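You operate a simulated robot arm through the tools that you are given. There is no shell and no other tool.

Carry out the task below with a simulated robot arm. There is one attempt and no reset: what you move stays moved.

## Task
Turn the key off, then disconnect the battery under the black seat, black cable first.
Fine: nut loose, cable end slid right back; black done before the red is touched; shut the seat again.

Only the result counts: the job must be done as asked and must still hold three seconds after the hand-in. Knocking over, shifting, dropping, spilling or breaking anything else fails it.

## Robot
A 7-joint arm with a two-finger parallel gripper, fixed in place. Base frame: the origin is at the foot of the arm, x ahead of it, y to its left, z up; the work surface is at about z = 300. Units: mm, degrees, N and s.
Its first joint turns from -132.0 to 132.0 degrees. Payload 3.91 kg.
The tool frame sits at the grasp point between the pads (the TCP): z along the fingers, y along the line on which they close. The tips reach 30 mm beyond it. The gripper opens to 110 mm. The fingers are 20 mm wide and 10 mm thick; the gripper's body (48 by 112 mm) begins 55 mm behind the TCP.
Orientation is that of the tool frame in the base frame, as [roll, pitch, yaw] about the fixed x, y, z axes, in that order (R = Rz(yaw) Ry(pitch) Rx(roll)). With the fingers straight down and closing along the base's y, the tool's x points along the base's -x, its y along +y and its z along -z.

## Interface
- The arm moves only by the tool apply_moves. Its argument "moves" is a list of rows, each a list of 7 numbers: the shift along the tool's x, y, z in mm, then the turn, a rotation vector about the tool's x, y, z in degrees, then the gripper command, from -1 (fully open) to 1 (shut), values between in proportion. In form: [[tx, ty, tz, ax, ay, az, jaw], ...]. A call has 1 to 20 rows; each row shifts and turns the commanded pose from where the row before left it, along the tool's axes as they then stand. A row lasts 0.2 s, in which the tool goes at most 50 mm and 8.6 degrees; a call with a longer step from one row to the next is refused whole, and so is a gripper value outside its range. Where a pose cannot be reached the arm comes as near as it can. A force on the tool above 60 N (or 10 N above the force at the start of the call, whichever is more), or a blocked arm, ends the call early, and 0.2 s more pass. The fingers move at their own pace (about 108 mm/s each) and stop on an object; they squeeze with about 20 N. The grip force told is the motor's: it shows also when the fingers shut on nothing. Time passes only in rows, and 0.2 s behind the last, so rows that do not move let the fingers close. It gives the time, the measured TCP pose, the force on the tool (base axes), the opening and the grip force at its end, in the units of the frame above (readings bear some noise), with the torque about the TCP (base axes, N m) and any sound that the robot's microphone picked up.
- Cameras (640 x 400 px; columns grow to the right, rows downward): "scene" is now at [-202.1, 155.5, 1549.8]; the picture's right is [-0.47, -0.88, 0.00], its down [-0.33, 0.17, -0.93] and it looks along [0.82, -0.44, -0.37] (base axes); focal length 337 px, centre (320, 200). "wrist" rides on the gripper at [72, 17, -103] in the tool frame; the picture's right is [-0.23, 0.97, 0.00], its down [-0.76, -0.18, -0.62] and it looks along [-0.61, -0.14, 0.78] (tool axes); focal length 222 px, centre (320, 200). There is no depth. A picture from a camera that has moved, and an enlarged one, comes with that camera's place and axes in the base frame and with its lens.
- grab_frame(camera): a new picture of that camera. It takes no simulated time.
- turn_head(pan, tilt): turns the head with the scene camera to pan (to the left, within 143 degrees either way) and tilt (down, from -29 to 69), counted from straight ahead of the robot. It gives what a move gives.
- close_up(camera, box): a new picture of the part [left, top, right, bottom] of that camera's present view, enlarged. It takes no simulated time.
- sign_off(): hands the job in; it is judged then, once.

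Nothing tells you positions but the pictures and the camera data. Unless the task says otherwise, let go and move clear before handing in.

The tools are called as name(argument=value, ...) on one line, values as JSON. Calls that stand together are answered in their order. apply_moves: Moves the arm, as the interface text tells. Its arguments: {"type":"object","properties":{"moves":{"type":"array","items":{"type":"array","items":{"type":"number"}}}},"required":["moves"]} The other tools are called the same way: turn_head (pan, tilt) turns the head that bears the scene camera; grab_frame (camera) takes a picture; close_up (camera, box) takes an enlarged picture of a part of a camera's view; sign_off () hands the job in.

At the start:

```text
t: 0.0
ee_pos: [560.6, -249.9, 1339.2]
tool_rot: [180.0, -0.1, -180.0]
force: [0.1, -0.4, 0.1]
wrist_torque: [-0.02, 0.0, 0.0]
grip_width: 109.9
gripper_force: 0.0
head pan, tilt: [-28.0, 21.6]
```

scene: 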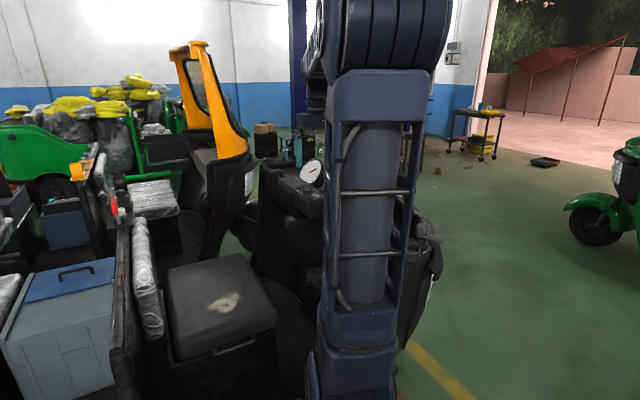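
wrist: 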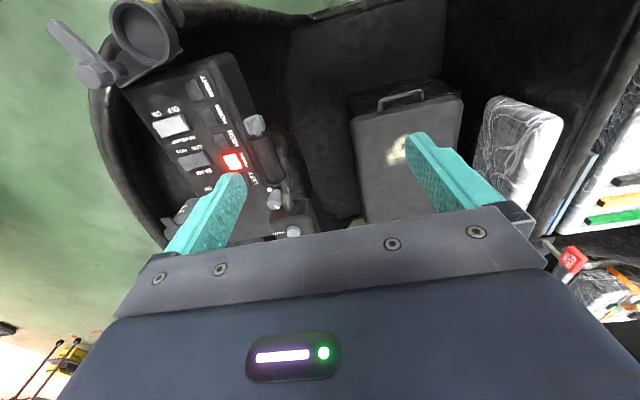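

I see a three-wheeler cab with a black seat box (metal handle at its edge) and a dashboard panel with switches and a red lamp. I'll look closer before moving.

close_up(camera="wrist", box=[80, 0, 340, 250])

close_up(camera="wrist", box=[320, 50, 640, 250])

close_up(camera="scene", box=[100, 120, 340, 400])

```text
1.60 times, centred on (210, 125) of wrist
camera zoom: at [489.5, -232.7, 1441.4], right [0.23, 0.97, 0.0], down [0.76, -0.18, 0.62], along [0.61, -0.14, -0.78], focal length 355 px, centre (496, 320)
```

zoom: 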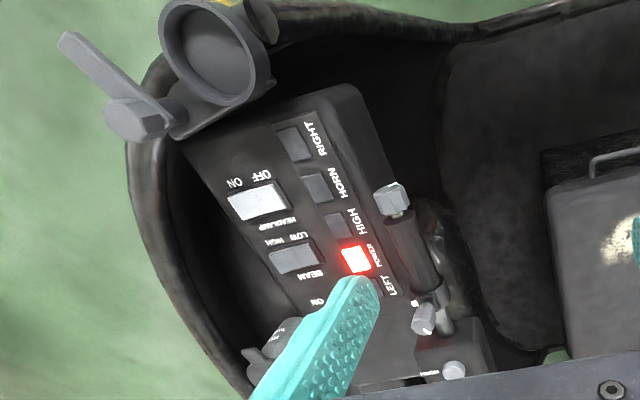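

```text
2.00 times, centred on (480, 150) of wrist
camera zoom: at [489.5, -232.7, 1441.4], right [0.23, 0.97, 0.0], down [0.76, -0.18, 0.62], along [0.61, -0.14, -0.78], focal length 444 px, centre (0, 300)
```

zoom: 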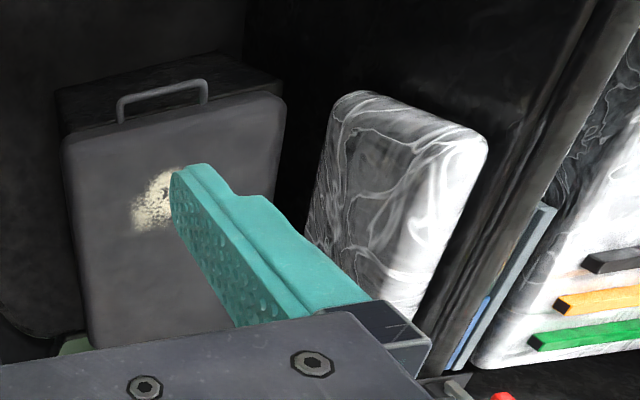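

```text
1.43 times, centred on (220, 260) of scene
camera zoom: at [-202.1, 155.5, 1549.8], right [-0.47, -0.88, 0.0], down [-0.33, 0.17, -0.93], along [0.82, -0.44, -0.37], focal length 482 px, centre (463, 114)
```

zoom: 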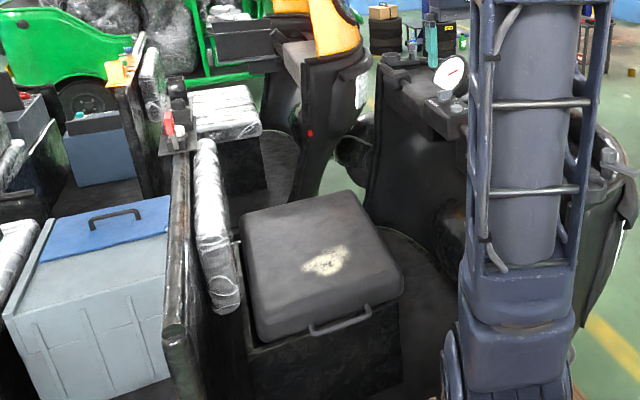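

The seat lid handle triangulates to about [744, -13, 638]. The panel with the red POWER lamp lies at the −y side, below the gripper. I'll shift the camera over the panel at the present height to find the key.

apply_moves(moves=[[15, -40, 0, 0, 0, 0, -1], [15, -40, 0, 0, 0, 0, -1], [15, -40, 0, 0, 0, 0, -1], [15, -30, 0, 0, 0, 0, -1]])

grab_frame(camera="wrist")

grab_frame(camera="scene")

```text
t: 1.0
ee_pos: [501.2, -399.8, 1338.9]
tool_rot: [180.0, 0.0, -180.0]
force: [0.6, -0.2, -0.1]
wrist_torque: [0.02, 0.01, 0.0]
grip_width: 109.8
gripper_force: 0.0
head pan, tilt: [-28.0, 21.6]
```

```text
taken
camera wrist: at [429.5, -383.0, 1441.0], right [0.23, 0.97, 0.0], down [0.76, -0.18, 0.62], along [0.61, -0.14, -0.78], focal length 222 px, centre (320, 200)
```

wrist: 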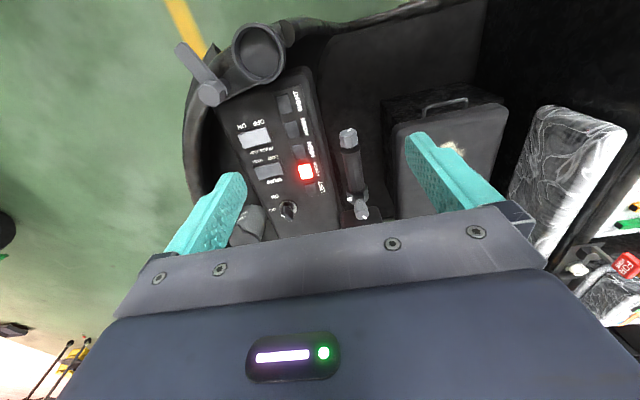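

```text
taken
```

scene: 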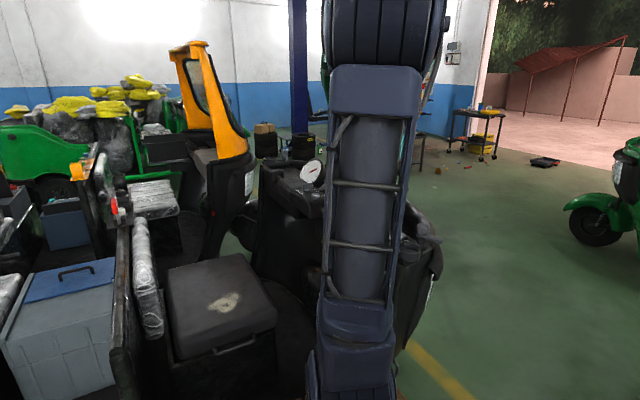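

There seems to be a keyswitch at the bottom of the panel near (288,210). I'll enlarge that.

close_up(camera="wrist", box=[220, 80, 380, 240])

close_up(camera="wrist", box=[250, 160, 330, 240])

close_up(camera="scene", box=[240, 140, 340, 220])

```text
2.50 times, centred on (300, 160) of wrist
camera zoom: at [429.5, -383.0, 1441.0], right [0.23, 0.97, 0.0], down [0.76, -0.18, 0.62], along [0.61, -0.14, -0.78], focal length 555 px, centre (370, 300)
```

zoom: 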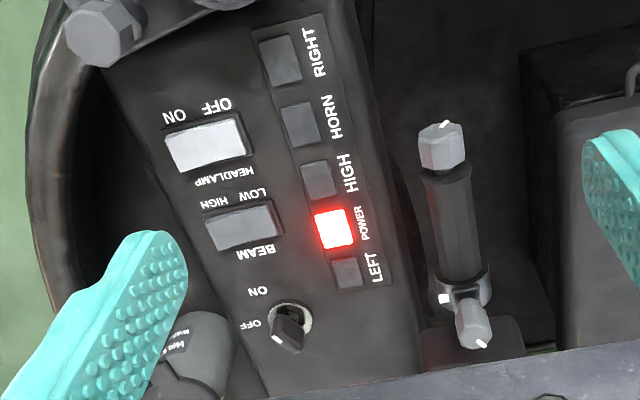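

```text
5.00 times, centred on (290, 200) of wrist
camera zoom: at [429.5, -383.0, 1441.0], right [0.23, 0.97, 0.0], down [0.76, -0.18, 0.62], along [0.61, -0.14, -0.78], focal length 1111 px, centre (470, 200)
```

zoom: 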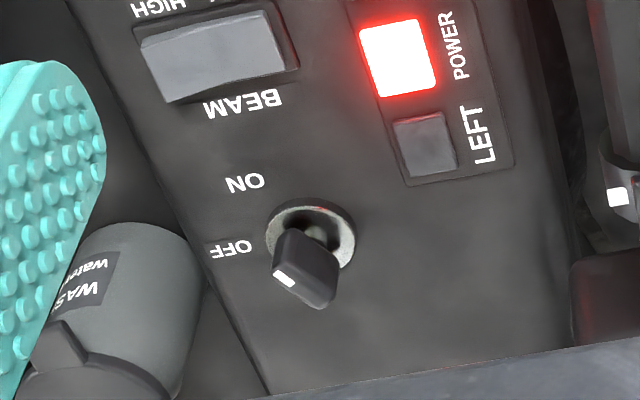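

```text
5.00 times, centred on (290, 180) of scene
camera zoom: at [-202.1, 155.8, 1549.8], right [-0.47, -0.88, 0.0], down [-0.33, 0.17, -0.93], along [0.82, -0.44, -0.37], focal length 1686 px, centre (470, 300)
```

zoom: 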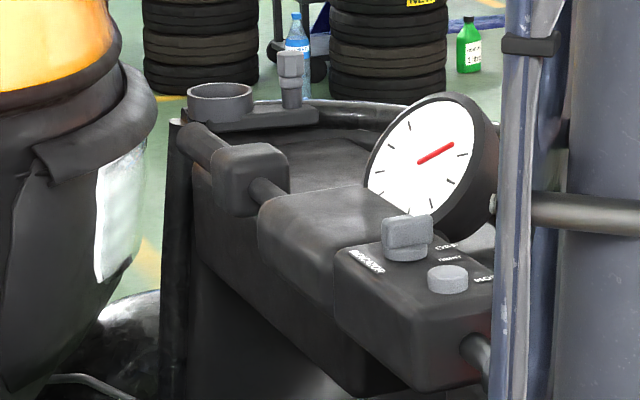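

The POWER lamp triangulates to about [677, -471, 1014], and the keyswitch to about [770, -545, 1010]. I need a closer look, so I'll move the camera over the key.

apply_moves(moves=[[-20, -30, 0, 0, 0, 0, -1], [-20, -40, 20, 0, 0, 0, -1], [-20, -40, 20, 0, 0, 0, -1], [0, 0, 20, 0, 0, 0, -1]])

grab_frame(camera="wrist")

close_up(camera="wrist", box=[260, 120, 420, 220])

```text
t: 2.0
ee_pos: [562.9, -509.2, 1280.7]
tool_rot: [-179.9, 0.1, -180.0]
force: [-0.5, 0.1, -0.2]
wrist_torque: [-0.02, -0.03, 0.02]
grip_width: 110.0
gripper_force: 0.0
head pan, tilt: [-28.0, 21.6]
```

```text
taken
camera wrist: at [489.8, -492.5, 1382.5], right [0.23, 0.97, 0.0], down [0.76, -0.18, 0.62], along [0.61, -0.14, -0.78], focal length 222 px, centre (320, 200)
```

wrist: 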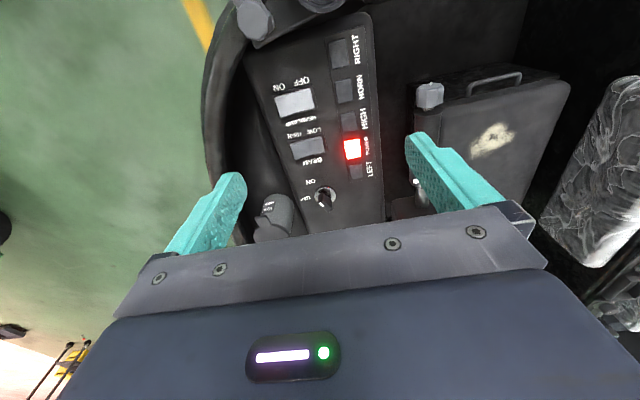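

```text
4.00 times, centred on (340, 170) of wrist
camera zoom: at [489.8, -492.5, 1382.5], right [0.23, 0.97, 0.0], down [0.76, -0.18, 0.62], along [0.61, -0.14, -0.78], focal length 888 px, centre (240, 320)
```

zoom: 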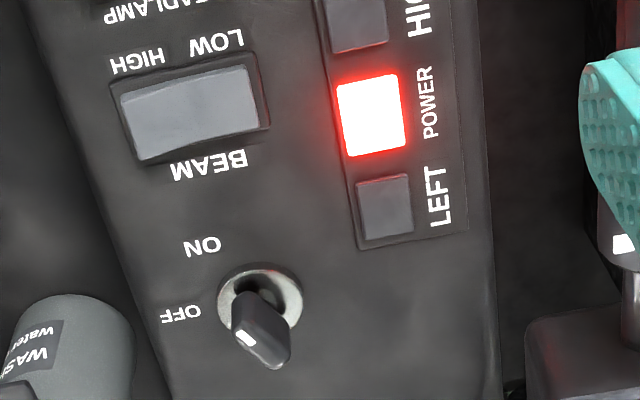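

The key stands on a nearly level panel at about [769, -545, 1010], its top about 33 mm higher. I'll zoom right in to read its orientation.

close_up(camera="wrist", box=[305, 180, 345, 212])

close_up(camera="wrist", box=[400, 50, 640, 220])

```text
12.50 times, centred on (325, 196) of wrist
camera zoom: at [489.8, -492.5, 1382.5], right [0.23, 0.97, 0.0], down [0.76, -0.18, 0.62], along [0.61, -0.14, -0.78], focal length 2776 px, centre (258, 250)
```

zoom: 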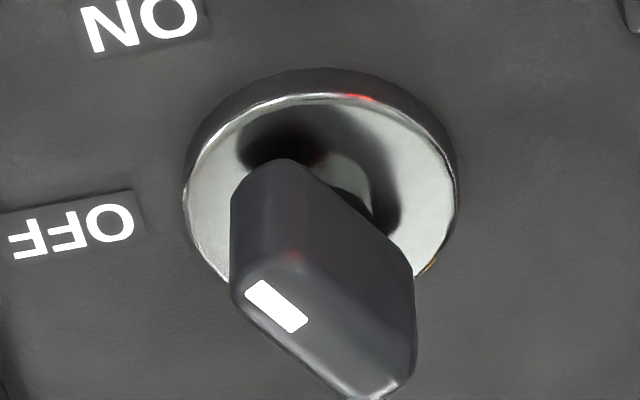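

```text
2.35 times, centred on (520, 135) of wrist
camera zoom: at [489.8, -492.5, 1382.5], right [0.23, 0.97, 0.0], down [0.76, -0.18, 0.62], along [0.61, -0.14, -0.78], focal length 523 px, centre (-151, 353)
```

zoom: 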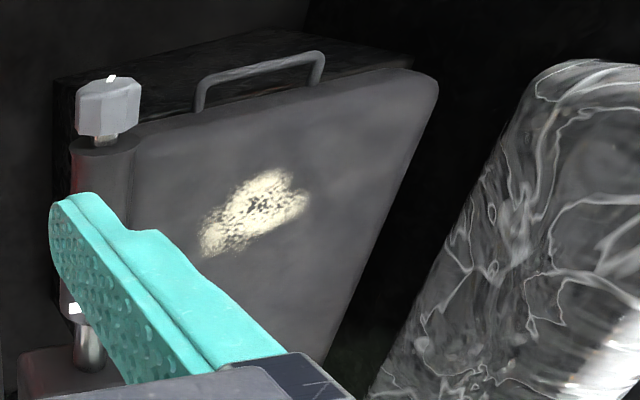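

The key's mark points at ON, and OFF lies 60° counter-clockwise seen from above, toward −y. Before going in, I'll tilt the wrist up to check for obstacles beyond the key.

apply_moves(moves=[[0, 0, 0, 0, -8, 0, -1], [0, 0, 0, 0, -8, 0, -1], [0, 0, 0, 0, -8, 0, -1], [0, 0, 0, 0, -8, 0, -1]])

grab_frame(camera="wrist")

close_up(camera="wrist", box=[220, 60, 460, 230])

```text
t: 3.0
ee_pos: [562.4, -510.1, 1278.8]
tool_rot: [180.0, 32.1, 180.0]
force: [0.9, 0.8, 0.0]
wrist_torque: [-0.01, 0.01, 0.01]
grip_width: 109.7
gripper_force: 0.1
head pan, tilt: [-28.0, 21.6]
```

```text
taken
camera wrist: at [446.0, -492.6, 1327.1], right [0.19, 0.97, 0.12], down [0.31, -0.18, 0.93], along [0.93, -0.14, -0.34], focal length 222 px, centre (320, 200)
```

wrist: 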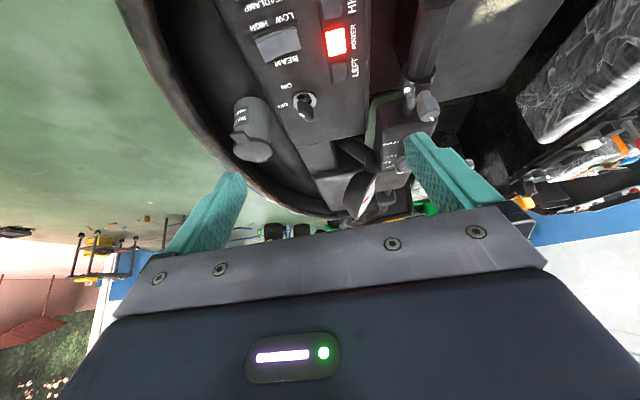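

```text
2.35 times, centred on (340, 145) of wrist
camera zoom: at [446.0, -492.6, 1327.1], right [0.19, 0.97, 0.12], down [0.31, -0.18, 0.93], along [0.93, -0.14, -0.34], focal length 523 px, centre (273, 329)
```

zoom: 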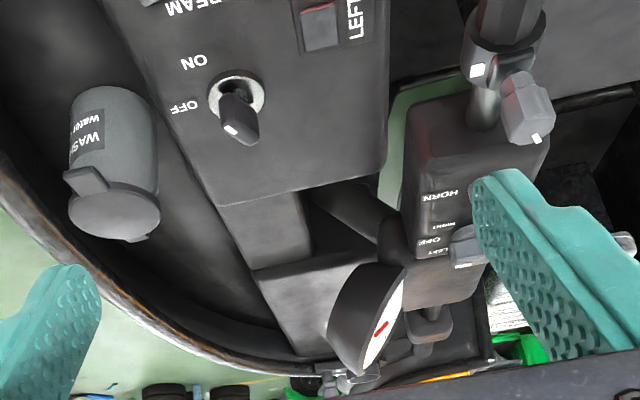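

The nearest things round the key are the wash-water bottle on the −y side (about [772, -652], top around 1085) and the handlebar knob at [716, -371, 1127]. The gauge at x≈1041 is well clear. I'll untilt, go above the key and check the wrist can make the whole turn in free air.

apply_moves(moves=[[0, 0, 0, 0, 8, 0, -1], [0, 0, 0, 0, 8, 0, -1], [0, 0, 0, 0, 8, 0, -1], [0, 0, 0, 0, 8, 0, -1], [-41, -7, 14, 0, 0, 0, 0.1], [-41, -7, 14, 0, 0, 0, 0.1], [-41, -7, 14, 0, 0, 0, 0.1], [-41, -7, 14, 0, 0, 0, 0.1], [-44, -7, 14, 0, 0, 0, 0.1], [0, 0, 0, 0, 0, -8, 0.1], [0, 0, 0, 0, 0, -8, 0.1], [0, 0, 0, 0, 0, -8, 0.1], [0, 0, 0, 0, 0, -8, 0.1]])

grab_frame(camera="wrist")

grab_frame(camera="scene")

```text
t: 5.8
ee_pos: [769.8, -545.0, 1208.6]
tool_rot: [-179.9, 0.0, -147.9]
force: [0.3, 1.0, 0.3]
wrist_torque: [0.01, 0.0, 0.01]
grip_width: 49.4
gripper_force: 0.1
head pan, tilt: [-28.0, 21.6]
```

```text
taken
camera wrist: at [700.0, -568.8, 1310.9], right [-0.32, 0.95, 0.0], down [0.74, 0.25, 0.62], along [0.59, 0.2, -0.78], focal length 222 px, centre (320, 200)
```

wrist: 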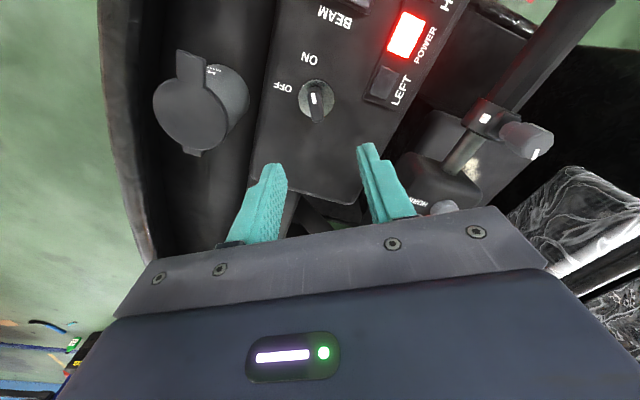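

```text
taken
```

scene: 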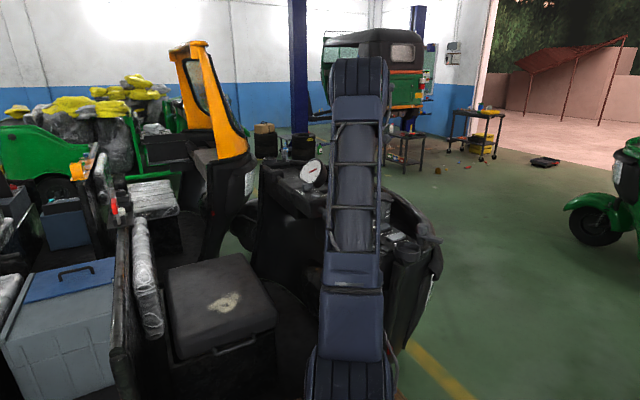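

close_up(camera="wrist", box=[270, 40, 370, 140])

close_up(camera="wrist", box=[130, 40, 290, 180])

```text
4.00 times, centred on (320, 90) of wrist
camera zoom: at [700.0, -568.8, 1310.9], right [-0.32, 0.95, 0.0], down [0.74, 0.25, 0.62], along [0.59, 0.2, -0.78], focal length 888 px, centre (320, 640)
```

zoom: 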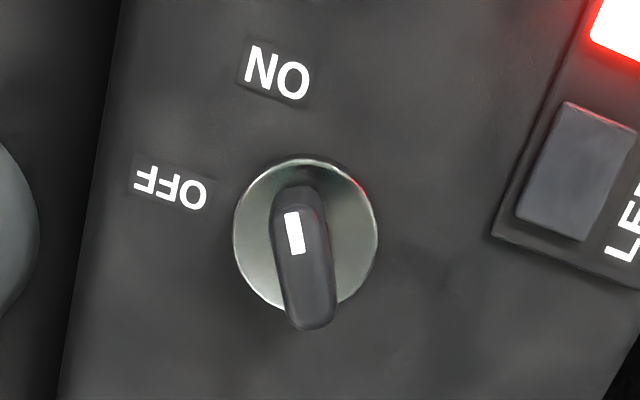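

```text
2.86 times, centred on (210, 110) of wrist
camera zoom: at [700.0, -568.8, 1310.9], right [-0.32, 0.95, 0.0], down [0.74, 0.25, 0.62], along [0.59, 0.2, -0.78], focal length 635 px, centre (634, 457)
```

zoom: 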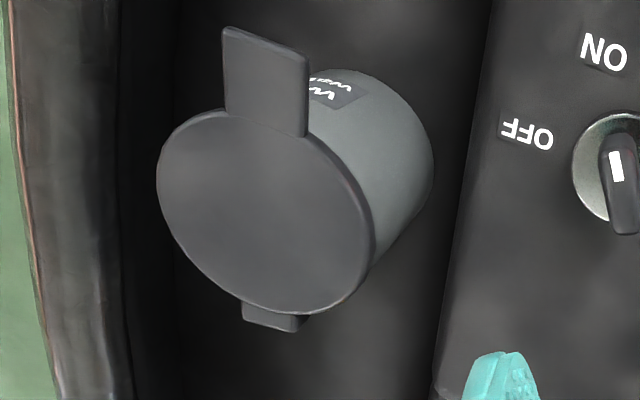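

The key sits between the fingers' line, aligned with the tool to a couple of degrees. I'll test the 60° turn in free air first.

apply_moves(moves=[[0, 0, 0, 0, 0, -8, 0.1], [0, 0, 0, 0, 0, -8, 0.1], [0, 0, 0, 0, 0, -8, 0.1], [0, 0, 0, 0, 0, -8, 0.1], [0, 0, 0, 0, 0, -8, 0.1], [0, 0, 0, 0, 0, -8, 0.1], [0, 0, 0, 0, 0, -8, 0.1], [0, 0, 0, 0, 0, -8, 0.1]])

grab_frame(camera="wrist")

```text
t: 7.6
ee_pos: [769.3, -545.1, 1208.8]
tool_rot: [-180.0, 0.1, -83.9]
force: [-0.1, -1.2, -0.2]
wrist_torque: [-0.01, 0.02, -0.01]
grip_width: 49.2
gripper_force: 0.0
head pan, tilt: [-28.0, 21.6]
```

```text
taken
camera wrist: at [760.8, -618.7, 1311.3], right [-0.99, 0.12, 0.0], down [0.1, 0.78, 0.62], along [0.08, 0.62, -0.78], focal length 222 px, centre (320, 200)
```

wrist: 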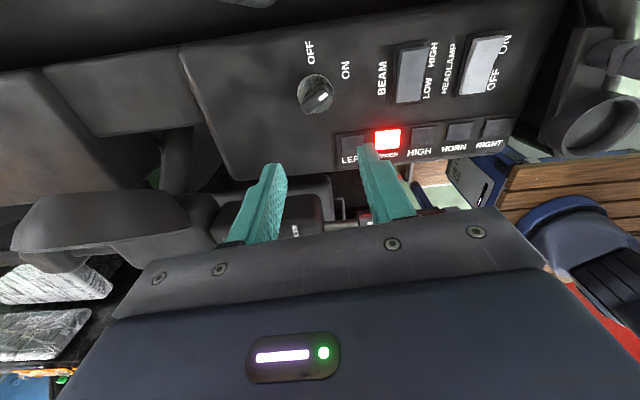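

close_up(camera="wrist", box=[280, 40, 360, 120])

```text
5.00 times, centred on (320, 80) of wrist
camera zoom: at [760.8, -618.7, 1311.3], right [-0.99, 0.12, 0.0], down [0.1, 0.78, 0.62], along [0.08, 0.62, -0.78], focal length 1111 px, centre (320, 800)
```

zoom: 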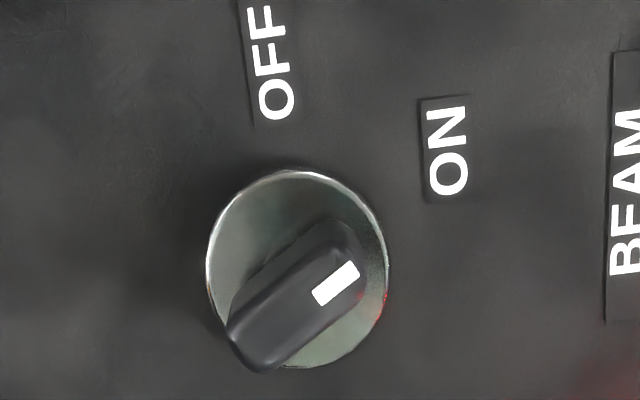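

The wrist makes the turn. I'll go back to the ON angle, centre on the key at about [772, -550], and descend part way.

apply_moves(moves=[[0, 0, 0, 0, 0, 8.26, 0.1], [0, 0, 0, 0, 0, 8.26, 0.1], [0, 0, 0, 0, 0, 8.26, 0.1], [0, 0, 0, 0, 0, 8.26, 0.1], [0, 0, 0, 0, 0, 8.26, 0.1], [0, 0, 0, 0, 0, 8.26, 0.1], [0, 0, 0, 0, 0, 8.26, 0.1], [0, 0, 0, 0, 0, 8.26, 0.1], [0, -6, 0, 0, 0, 0, 0.1], [0, 0, 30, 0, 0, 0, 0.1], [0, 0, 30, 0, 0, 0, 0.1], [0, 0, 30, 0, 0, 0, 0.1], [0, 0, 20, 0, 0, 0, 0.1]])

grab_frame(camera="wrist")

close_up(camera="wrist", box=[230, 90, 430, 230])

```text
t: 10.4
ee_pos: [773.7, -549.4, 1097.4]
tool_rot: [179.9, 0.0, -150.0]
force: [0.5, 0.6, -0.8]
wrist_torque: [-0.01, 0.03, -0.01]
grip_width: 49.4
gripper_force: 0.0
head pan, tilt: [-28.0, 21.6]
```

```text
taken
camera wrist: at [701.9, -571.1, 1200.7], right [-0.29, 0.96, 0.0], down [0.75, 0.23, 0.62], along [0.6, 0.18, -0.78], focal length 222 px, centre (320, 200)
```

wrist: 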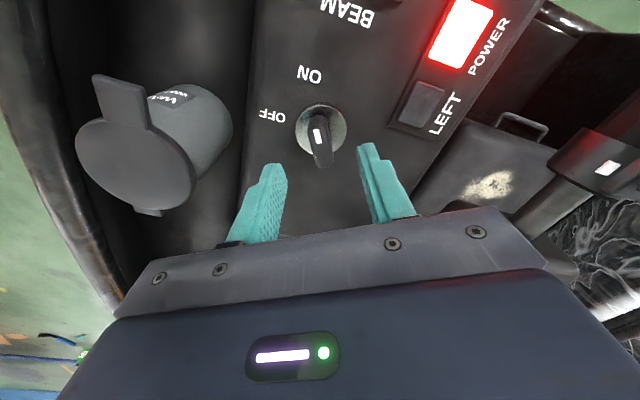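

```text
2.86 times, centred on (330, 160) of wrist
camera zoom: at [701.9, -571.1, 1200.7], right [-0.29, 0.96, 0.0], down [0.75, 0.23, 0.62], along [0.6, 0.18, -0.78], focal length 635 px, centre (291, 314)
```

zoom: 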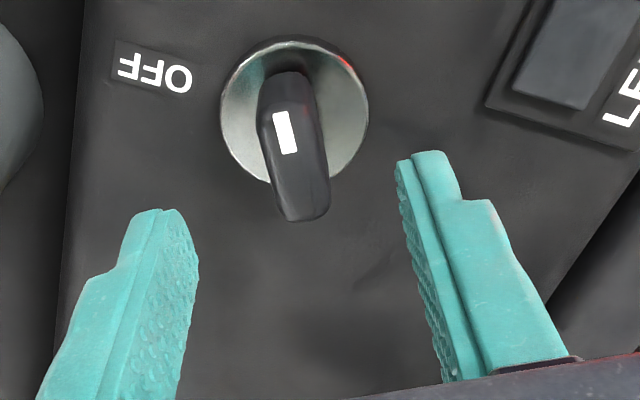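

The key is centred between the fingers. I descend until the tips are just above the collar, then close on it.

apply_moves(moves=[[0, 0, 15, 0, 0, 0, 0.1], [0, 0, 15, 0, 0, 0, 0.1], [0, 0, 14, 0, 0, 0, 0.1], [0, 0, 0, 0, 0, 0, 0.1]])

close_up(camera="wrist", box=[230, 90, 430, 230])

```text
t: 11.4
ee_pos: [772.8, -549.8, 1054.1]
tool_rot: [179.9, 0.0, -150.0]
force: [-0.2, -0.1, 0.7]
wrist_torque: [-0.01, -0.04, 0.0]
grip_width: 49.5
gripper_force: 0.0
head pan, tilt: [-28.0, 21.6]
```

```text
2.86 times, centred on (330, 160) of wrist
camera zoom: at [701.7, -571.6, 1156.9], right [-0.29, 0.96, 0.0], down [0.75, 0.23, 0.62], along [0.6, 0.18, -0.78], focal length 635 px, centre (291, 314)
```

zoom: 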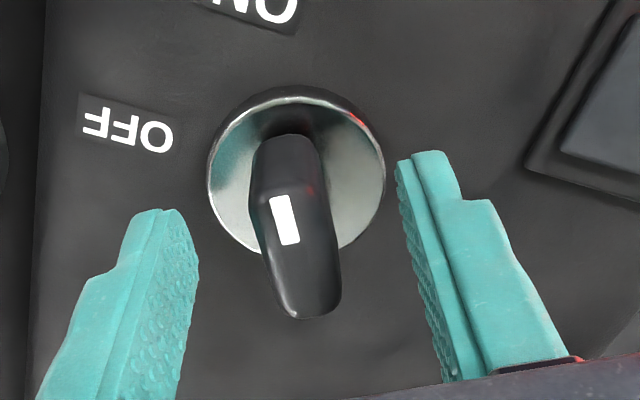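

apply_moves(moves=[[0, 0, 3, 0, 0, 0, 0.1], [0, 0, 0, 0, 0, 0, 0.6], [0, 0, 0, 0, 0, 0, 1], [0, 0, 0, 0, 0, 0, 1]])

close_up(camera="wrist", box=[230, 90, 430, 230])

```text
t: 12.4
ee_pos: [772.1, -549.3, 1051.1]
tool_rot: [179.9, 0.0, -150.1]
force: [-8.3, 9.1, -1.5]
wrist_torque: [0.04, 0.0, 0.08]
grip_width: 15.9
gripper_force: 44.5
head pan, tilt: [-28.0, 21.6]
```

```text
2.86 times, centred on (330, 160) of wrist
camera zoom: at [701.5, -571.2, 1153.8], right [-0.29, 0.96, 0.0], down [0.75, 0.23, 0.62], along [0.6, 0.18, -0.78], focal length 635 px, centre (291, 314)
```

zoom: 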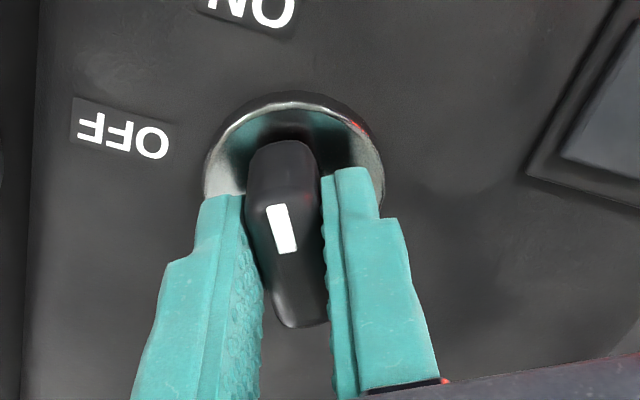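

Gripped at 16 mm, with some side force from a small mis-centring. I'll ease over slightly, then begin the turn.

apply_moves(moves=[[0, 2, 0, 0, 0, 0, 1], [0, 0, 0, 0, 0, 0, 1]])

```text
t: 13.0
ee_pos: [772.0, -549.2, 1050.9]
tool_rot: [-179.9, 0.0, -150.2]
force: [13.6, -13.7, -5.5]
wrist_torque: [-0.61, 0.67, 0.1]
grip_width: 16.0
gripper_force: 45.1
head pan, tilt: [-28.0, 21.6]
```

apply_moves(moves=[[0, -1.2, 0, 0, 0, 0, 1], [0, 0, 0, 0, 0, -5, 1], [0, 0, 0, 0, 0, -5, 1], [0, 0, 0, 0, 0, -5, 1], [0, 0, 0, 0, 0, -5, 1]])

```text
t: 14.2
ee_pos: [773.2, -550.7, 1050.2]
tool_rot: [-180.0, 0.0, -130.0]
force: [14.1, -21.0, -8.3]
wrist_torque: [0.33, -0.88, -0.1]
grip_width: 15.7
gripper_force: 45.3
head pan, tilt: [-28.0, 21.6]
```

apply_moves(moves=[[0.4, -1.3, 0, 0, 0, 0, 1], [0, 0, 0, 0, 0, -5, 1], [0, 0, 0, 0, 0, -5, 1], [0, 0, 0, 0, 0, -5, 1]])

close_up(camera="wrist", box=[230, 0, 470, 230])

```text
t: 15.2
ee_pos: [773.4, -550.7, 1051.1]
tool_rot: [180.0, 0.1, -115.0]
force: [12.4, -14.2, -8.5]
wrist_torque: [-0.45, -0.16, -0.01]
grip_width: 15.9
gripper_force: 44.9
head pan, tilt: [-28.0, 21.6]
```

```text
1.74 times, centred on (350, 115) of wrist
camera zoom: at [727.9, -609.4, 1153.8], right [-0.79, 0.62, 0.0], down [0.48, 0.61, 0.62], along [0.39, 0.49, -0.78], focal length 386 px, centre (268, 348)
```

zoom: 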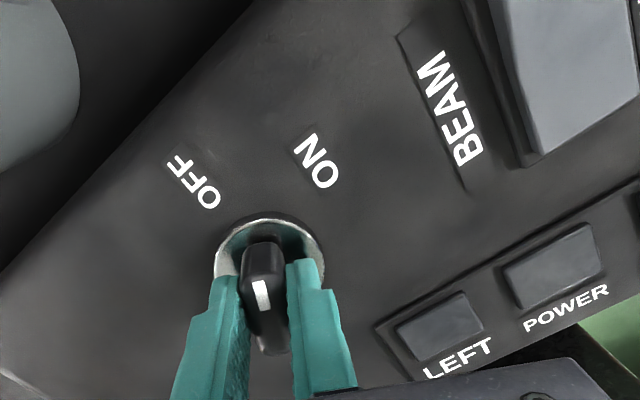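

The POWER lamp has gone dark past half-way. I'll finish the turn to the OFF mark.

apply_moves(moves=[[0.4, -0.9, 0, 0, 0, 0, 1], [0, 0, 0, 0, 0, -5, 1], [0, 0, 0, 0, 0, -5, 1], [0, 0, 0, 0, 0, -5, 1], [0, 0, 0, 0, 0, -5, 1], [0, 0, 0, 0, 0, -5, 1], [0, 0, 0, 0, 0, 0, 1]])

close_up(camera="wrist", box=[230, 0, 470, 230])

```text
t: 16.8
ee_pos: [775.3, -551.3, 1051.8]
tool_rot: [179.9, 0.0, -90.0]
force: [22.1, -8.5, -8.1]
wrist_torque: [0.76, -0.35, -0.07]
grip_width: 15.9
gripper_force: 45.6
head pan, tilt: [-28.0, 21.6]
```

```text
1.74 times, centred on (350, 115) of wrist
camera zoom: at [758.2, -623.6, 1153.8], right [-0.97, 0.23, 0.0], down [0.18, 0.76, 0.62], along [0.14, 0.61, -0.78], focal length 386 px, centre (268, 348)
```

zoom: 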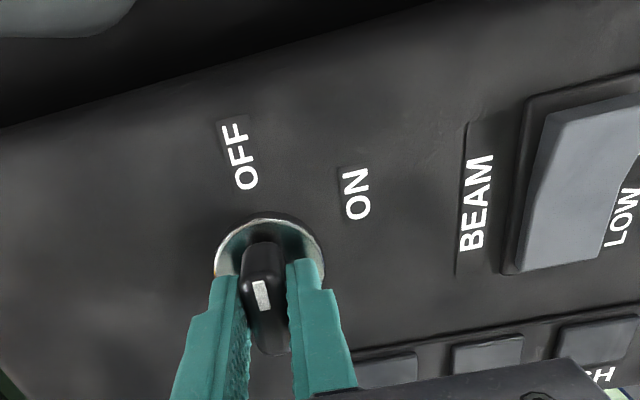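

The key points at OFF. I'll relieve the side load, open, and rise straight up to check.

apply_moves(moves=[[0.5, -1.3, 0, 0, 0, 0, 1], [0, 0, 0, 0, 0, 0, 0.5], [0, 0, 0, 0, 0, 0, 0.1], [0, 0, 0, 0, 0, 0, 0.1], [0, 0, -30, 0, 0, 0, 0.1], [0, 0, -40, 0, 0, 0, 0.1], [0, 0, -40, 0, 0, 0, 0.1], [0, 0, -40, 0, 0, 0, 0.1]])

close_up(camera="wrist", box=[260, 0, 520, 200])

grab_frame(camera="wrist")

```text
t: 18.6
ee_pos: [775.3, -552.4, 1201.5]
tool_rot: [179.9, 0.0, -90.2]
force: [0.9, -0.6, -0.2]
wrist_torque: [0.0, 0.02, -0.03]
grip_width: 49.4
gripper_force: 0.0
head pan, tilt: [-28.0, 21.6]
```

```text
2.00 times, centred on (390, 100) of wrist
camera zoom: at [758.6, -624.7, 1304.4], right [-0.97, 0.23, 0.0], down [0.18, 0.76, 0.62], along [0.14, 0.61, -0.78], focal length 444 px, centre (180, 400)
```

zoom: 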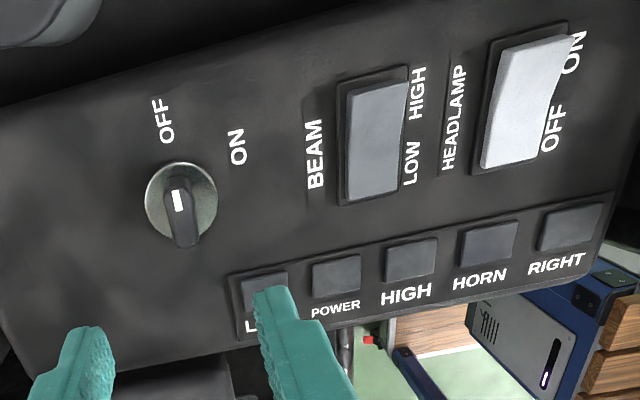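

```text
taken
camera wrist: at [758.6, -624.7, 1304.4], right [-0.97, 0.23, 0.0], down [0.18, 0.76, 0.62], along [0.14, 0.61, -0.78], focal length 222 px, centre (320, 200)
```

wrist: 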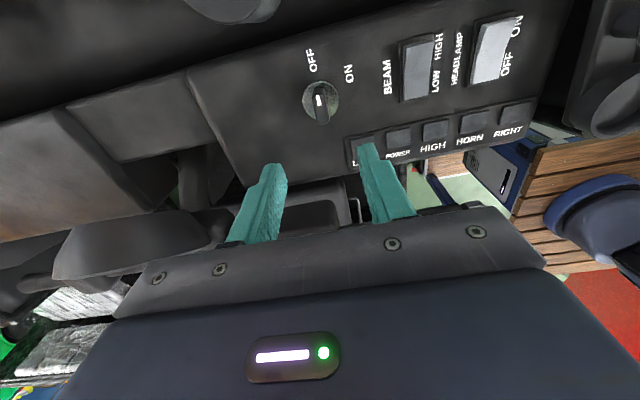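

The key is at OFF and the lamp is out. Next I rise, turn the tool back, and go look at the seat.

apply_moves(moves=[[0, 0, -40, 0, 0, 0, 0.1], [0, 30, -40, 0, 0, 0, 0.1], [0, 40, 0, 0, 0, 8.2, 0.1], [0, 0, 0, 0, 0, 8.2, 0.1], [0, 0, 0, 0, 0, 8.2, 0.1], [0, 0, 0, 0, 0, 8.2, 0.1], [0, 0, 0, 0, 0, 8.2, 0.1], [0, 0, 0, 0, 0, 8.2, 0.1], [0, 0, 0, 0, 0, 8.2, 0.1], [0, 0, 0, 0, 0, 8.2, 0.1], [0, 0, 0, 0, 0, 8.2, 0.1], [0, 0, 0, 0, 0, 8.2, 0.1], [0, 0, 0, 0, 0, 8, 0.1]])

apply_moves(moves=[[15, 45, 0, 0, 0, 0, -1], [15, 45, 0, 0, 0, 0, -1], [15, 45, 0, 0, 0, 0, -1], [15, 45, 0, 0, 0, 0, -1], [15, 45, 0, 0, 0, 0, -1], [15, 45, 0, 0, 0, 0, -1], [15, 45, 0, 0, 0, 0, -1], [15, 45, 0, 0, 0, 0, -1], [15, 45, 0, 0, 0, 0, -1], [15, 45, 0, 0, 0, 0, -1], [15, 45, 0, 0, 0, 0, -1], [15, 30, 0, 0, 0, 0, -1]])

grab_frame(camera="wrist")

grab_frame(camera="scene")

```text
t: 21.4
ee_pos: [704.5, -551.4, 1282.0]
tool_rot: [179.9, 0.1, 179.8]
force: [0.1, -0.2, -0.3]
wrist_torque: [0.04, -0.03, 0.05]
grip_width: 49.4
gripper_force: 0.1
head pan, tilt: [-28.0, 21.6]
```

```text
t: 24.0
ee_pos: [526.1, -25.6, 1281.7]
tool_rot: [180.0, 0.0, 180.0]
force: [-0.5, 0.0, 0.0]
wrist_torque: [0.01, 0.0, 0.0]
grip_width: 109.9
gripper_force: 0.0
head pan, tilt: [-28.0, 21.6]
```

```text
taken
camera wrist: at [453.1, -8.9, 1383.7], right [0.23, 0.97, 0.0], down [0.76, -0.18, 0.62], along [0.61, -0.14, -0.78], focal length 222 px, centre (320, 200)
```

wrist: 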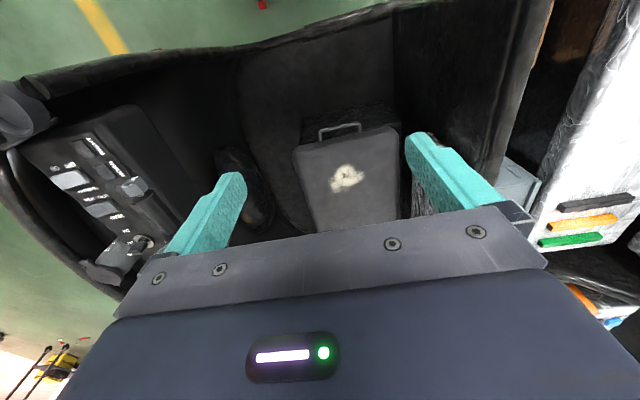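

```text
taken
```

scene: 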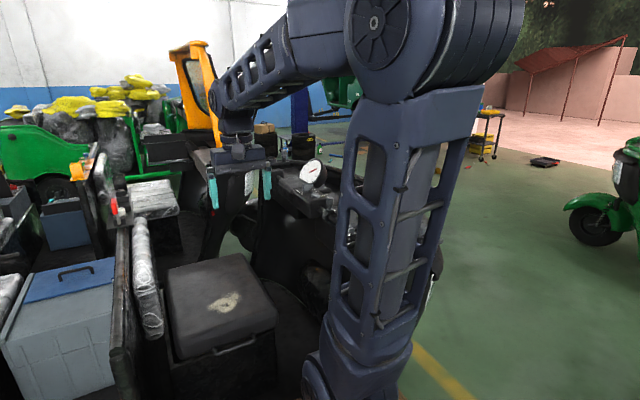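

close_up(camera="wrist", box=[270, 100, 430, 220])

close_up(camera="scene", box=[120, 220, 320, 400])

turn_head(pan=-10, tilt=40)

grab_frame(camera="scene")

```text
3.33 times, centred on (350, 160) of wrist
camera zoom: at [453.1, -8.9, 1383.7], right [0.23, 0.97, 0.0], down [0.76, -0.18, 0.62], along [0.61, -0.14, -0.78], focal length 740 px, centre (220, 333)
```

zoom: 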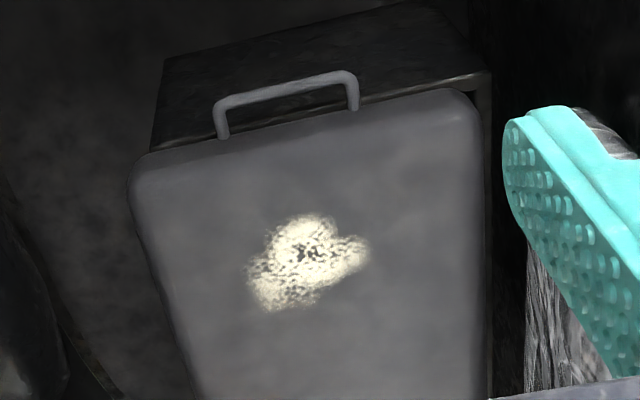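

```text
2.22 times, centred on (220, 310) of scene
camera zoom: at [-201.9, 155.3, 1549.9], right [-0.47, -0.88, 0.0], down [-0.33, 0.17, -0.93], along [0.82, -0.44, -0.37], focal length 749 px, centre (542, -44)
```

zoom: 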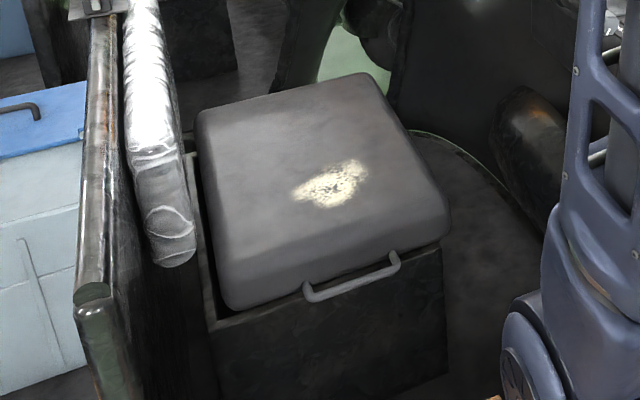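

```text
t: 24.8
ee_pos: [526.6, -27.0, 1280.9]
tool_rot: [180.0, 0.0, 179.9]
force: [-0.1, 0.5, -0.4]
wrist_torque: [0.0, -0.01, -0.01]
grip_width: 110.0
gripper_force: 0.0
head pan, tilt: [-10.0, 40.0]
```

```text
taken
```

scene: 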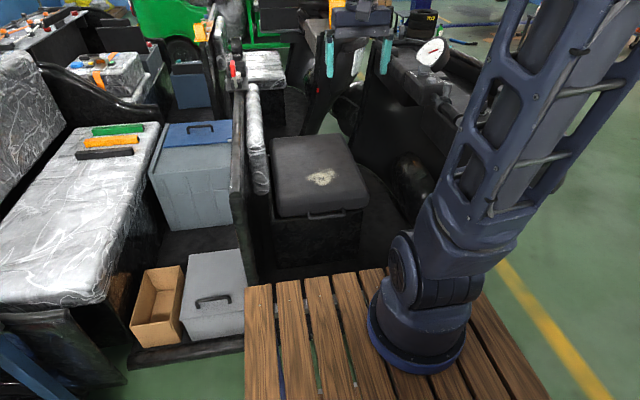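

close_up(camera="scene", box=[240, 60, 400, 270])

close_up(camera="scene", box=[250, 120, 380, 230])

```text
1.90 times, centred on (320, 165) of scene
camera zoom: at [-200.4, 184.2, 1521.1], right [-0.17, -0.98, 0.0], down [-0.63, 0.11, -0.77], along [0.75, -0.13, -0.64], focal length 642 px, centre (320, 267)
```

zoom: 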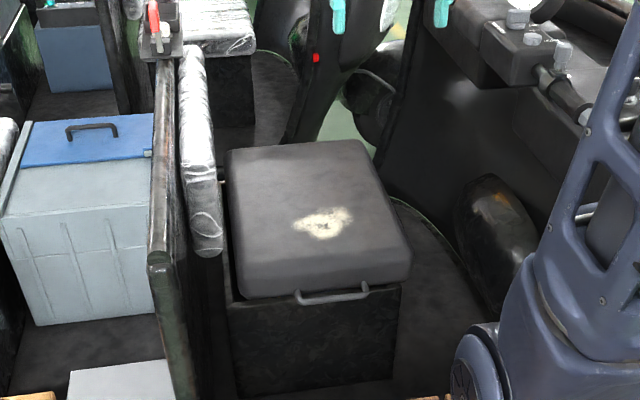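

```text
3.64 times, centred on (315, 175) of scene
camera zoom: at [-200.4, 184.2, 1521.1], right [-0.17, -0.98, 0.0], down [-0.63, 0.11, -0.77], along [0.75, -0.13, -0.64], focal length 1226 px, centre (338, 291)
```

zoom: 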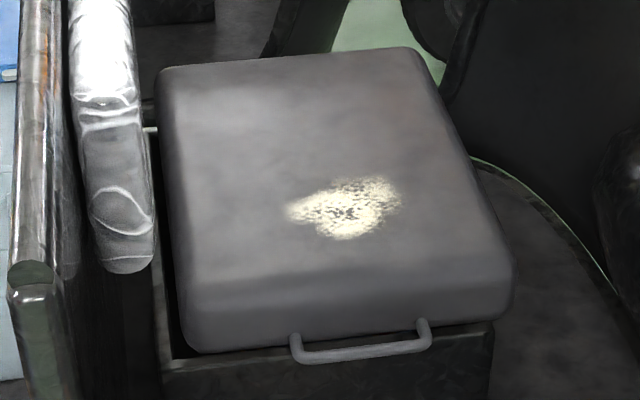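

The seat lid spans x ≈ 780–1240 and y ≈ ±180, with its top near z 705. Its handle bar runs along y at about x 745, z 624, so the hinge is presumably at the far edge. I'll orient the tool to point forward and 30° down, with the fingers closing above and below the bar.

apply_moves(moves=[[0, 0, 0, 0, 0, -8.2, -1], [0, 0, 0, 0, 0, -8.2, -1], [0, 0, 0, 0, 0, -8.2, -1], [0, 0, 0, 0, 0, -8.2, -1], [0, 0, 0, 0, 0, -8.2, -1], [0, 0, 0, 0, 0, -8.2, -1], [0, 0, 0, 0, 0, -8.2, -1], [0, 0, 0, 0, 0, -8.2, -1], [0, 0, 0, 0, 0, -8.2, -1], [0, 0, 0, 0, 0, -8.2, -1], [0, 0, 0, 0, 0, -8, -1]])

apply_moves(moves=[[0, 0, 0, 7.5, 0, 0, -1], [0, 0, 0, 7.5, 0, 0, -1], [0, 0, 0, 7.5, 0, 0, -1], [0, 0, 0, 7.5, 0, 0, -1], [0, 0, 0, 7.5, 0, 0, -1], [0, 0, 0, 7.5, 0, 0, -1], [0, 0, 0, 7.5, 0, 0, -1], [0, 0, 0, 7.5, 0, 0, -1]])

grab_frame(camera="scene")

grab_frame(camera="wrist")

```text
t: 27.2
ee_pos: [524.4, -26.5, 1282.1]
tool_rot: [179.9, -0.1, -89.9]
force: [-1.0, 0.1, -0.7]
wrist_torque: [0.01, 0.02, -0.02]
grip_width: 110.0
gripper_force: 0.1
head pan, tilt: [-10.0, 40.0]
```

```text
t: 29.0
ee_pos: [526.1, -26.0, 1280.3]
tool_rot: [-119.9, 0.0, -90.2]
force: [-1.3, 0.3, -0.1]
wrist_torque: [0.02, 0.01, -0.01]
grip_width: 110.0
gripper_force: 0.0
head pan, tilt: [-10.0, 40.0]
```

```text
taken
```

scene: 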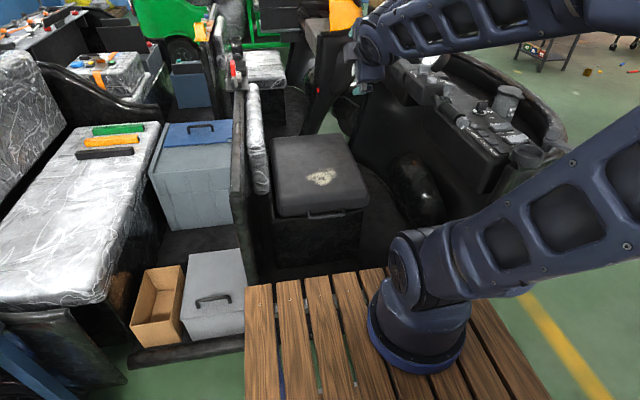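

```text
taken
camera wrist: at [427.7, -98.9, 1317.7], right [-0.49, 0.23, -0.84], down [-0.45, 0.76, 0.47], along [0.75, 0.61, -0.27], focal length 222 px, centre (320, 200)
```

wrist: 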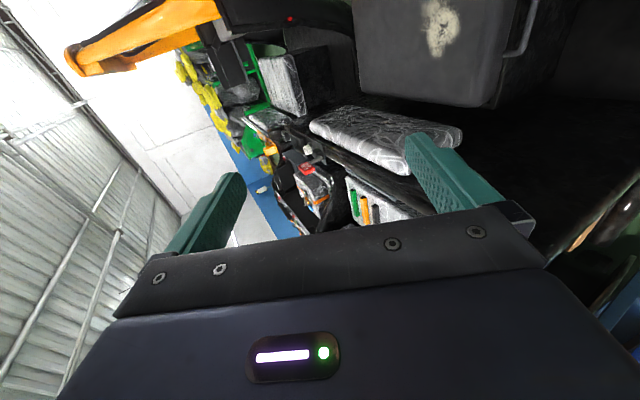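

The elbow has swung out to the right; I'll check where it sits before going down.

turn_head(pan=-50, tilt=30)

grab_frame(camera="scene")

```text
t: 30.1
ee_pos: [525.8, -25.7, 1281.4]
tool_rot: [-120.1, -0.1, -90.2]
force: [0.3, 0.3, -0.2]
wrist_torque: [-0.01, -0.01, 0.01]
grip_width: 110.0
gripper_force: 0.1
head pan, tilt: [-50.0, 30.0]
```

```text
taken
```

scene: 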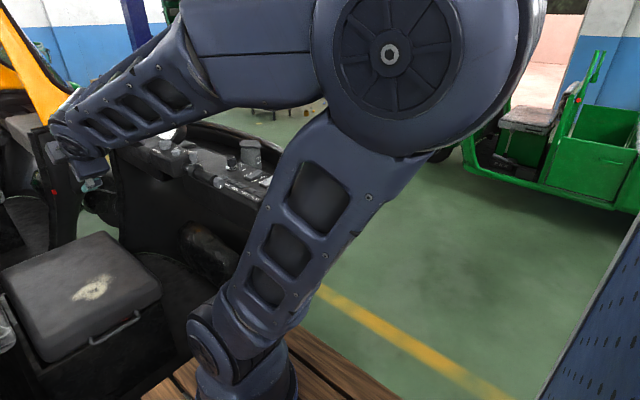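

apply_moves(moves=[[-1.7, 30, 20, 0, 0, 0, -1], [-1.7, 30, 20, 0, 0, 0, -1], [-1.7, 30, 20, 0, 0, 0, -1], [-1.7, 30, 20, 0, 0, 0, -1], [-1.7, 30, 20, 0, 0, 0, -1], [-1.7, 30, 20, 0, 0, 0, -1], [-1.7, 30, 20, 0, 0, 0, -1], [-1.7, 30, 20, 0, 0, 0, -1]])

grab_frame(camera="scene")

grab_frame(camera="wrist")

```text
t: 31.9
ee_pos: [660.1, 18.9, 1095.1]
tool_rot: [-120.1, 0.2, -90.0]
force: [1.6, -4.1, -1.6]
wrist_torque: [0.14, 0.01, 0.29]
grip_width: 110.0
gripper_force: 0.1
out of reach, approached as far as the arm can: row 1, 2, 3, 4, 5, 6, 7, 8
head pan, tilt: [-50.0, 30.0]
```

```text
taken
```

scene: 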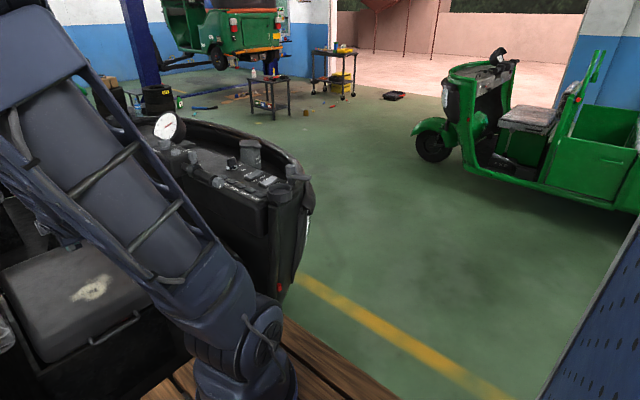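

```text
taken
camera wrist: at [561.8, -53.0, 1131.7], right [-0.49, 0.23, -0.84], down [-0.45, 0.76, 0.47], along [0.75, 0.61, -0.27], focal length 222 px, centre (320, 200)
```

wrist: 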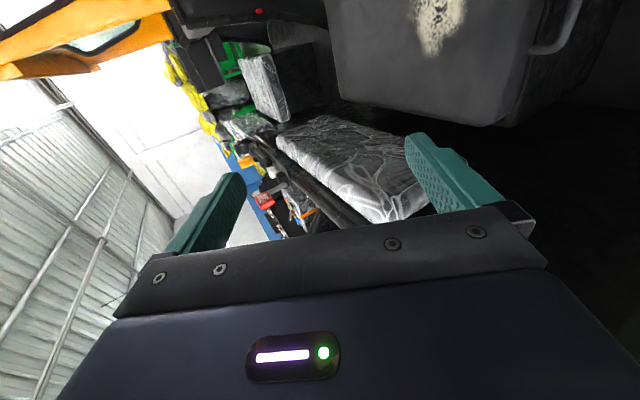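

The arm changed its elbow posture and fell short of the commanded point. I'll hold still and check the state.

apply_moves(moves=[[0, 0, 0, 0, 0, 0, -1]])

turn_head(pan=-15, tilt=25)

grab_frame(camera="scene")

```text
t: 32.3
ee_pos: [658.8, 19.5, 1095.6]
tool_rot: [-120.1, 0.1, -90.1]
force: [0.3, -0.7, -0.3]
wrist_torque: [0.01, 0.04, -0.01]
grip_width: 109.9
gripper_force: 0.0
head pan, tilt: [-50.0, 30.0]
```

```text
t: 33.3
ee_pos: [658.1, 20.3, 1096.8]
tool_rot: [-120.2, 0.0, -90.1]
force: [0.3, -0.6, 0.3]
wrist_torque: [0.01, -0.01, 0.0]
grip_width: 110.0
gripper_force: 0.1
head pan, tilt: [-15.0, 25.0]
```

```text
taken
```

scene: 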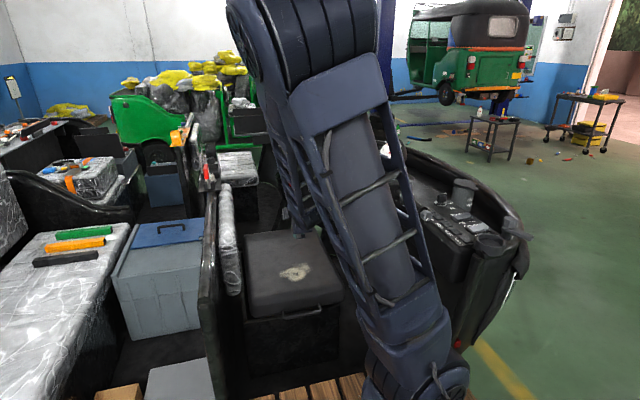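

The commanded pose was reset to the reached one, with no contact. The elbow is up now. I'll continue straight down in small portions.

apply_moves(moves=[[3, 26, 15, 0, 0, 0, -1], [3, 26, 15, 0, 0, 0, -1], [3, 26, 15, 0, 0, 0, -1]])

grab_frame(camera="scene")

```text
t: 34.1
ee_pos: [683.5, 18.7, 1014.0]
tool_rot: [-120.1, 0.1, -90.3]
force: [-0.7, -0.1, 0.4]
wrist_torque: [0.02, -0.02, -0.02]
grip_width: 110.2
gripper_force: 0.0
out of reach, approached as far as the arm can: row 1, 2, 3
head pan, tilt: [-15.0, 25.0]
```

```text
taken
```

scene: 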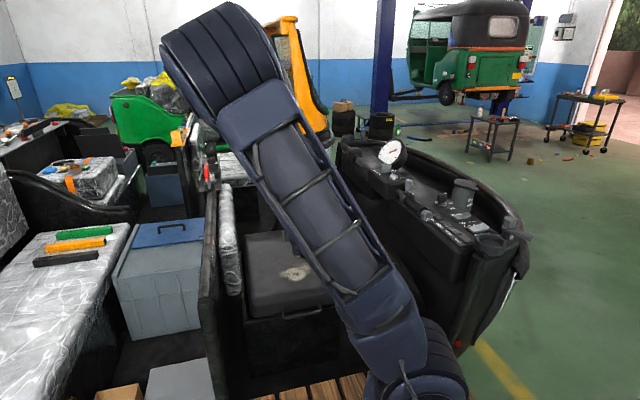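

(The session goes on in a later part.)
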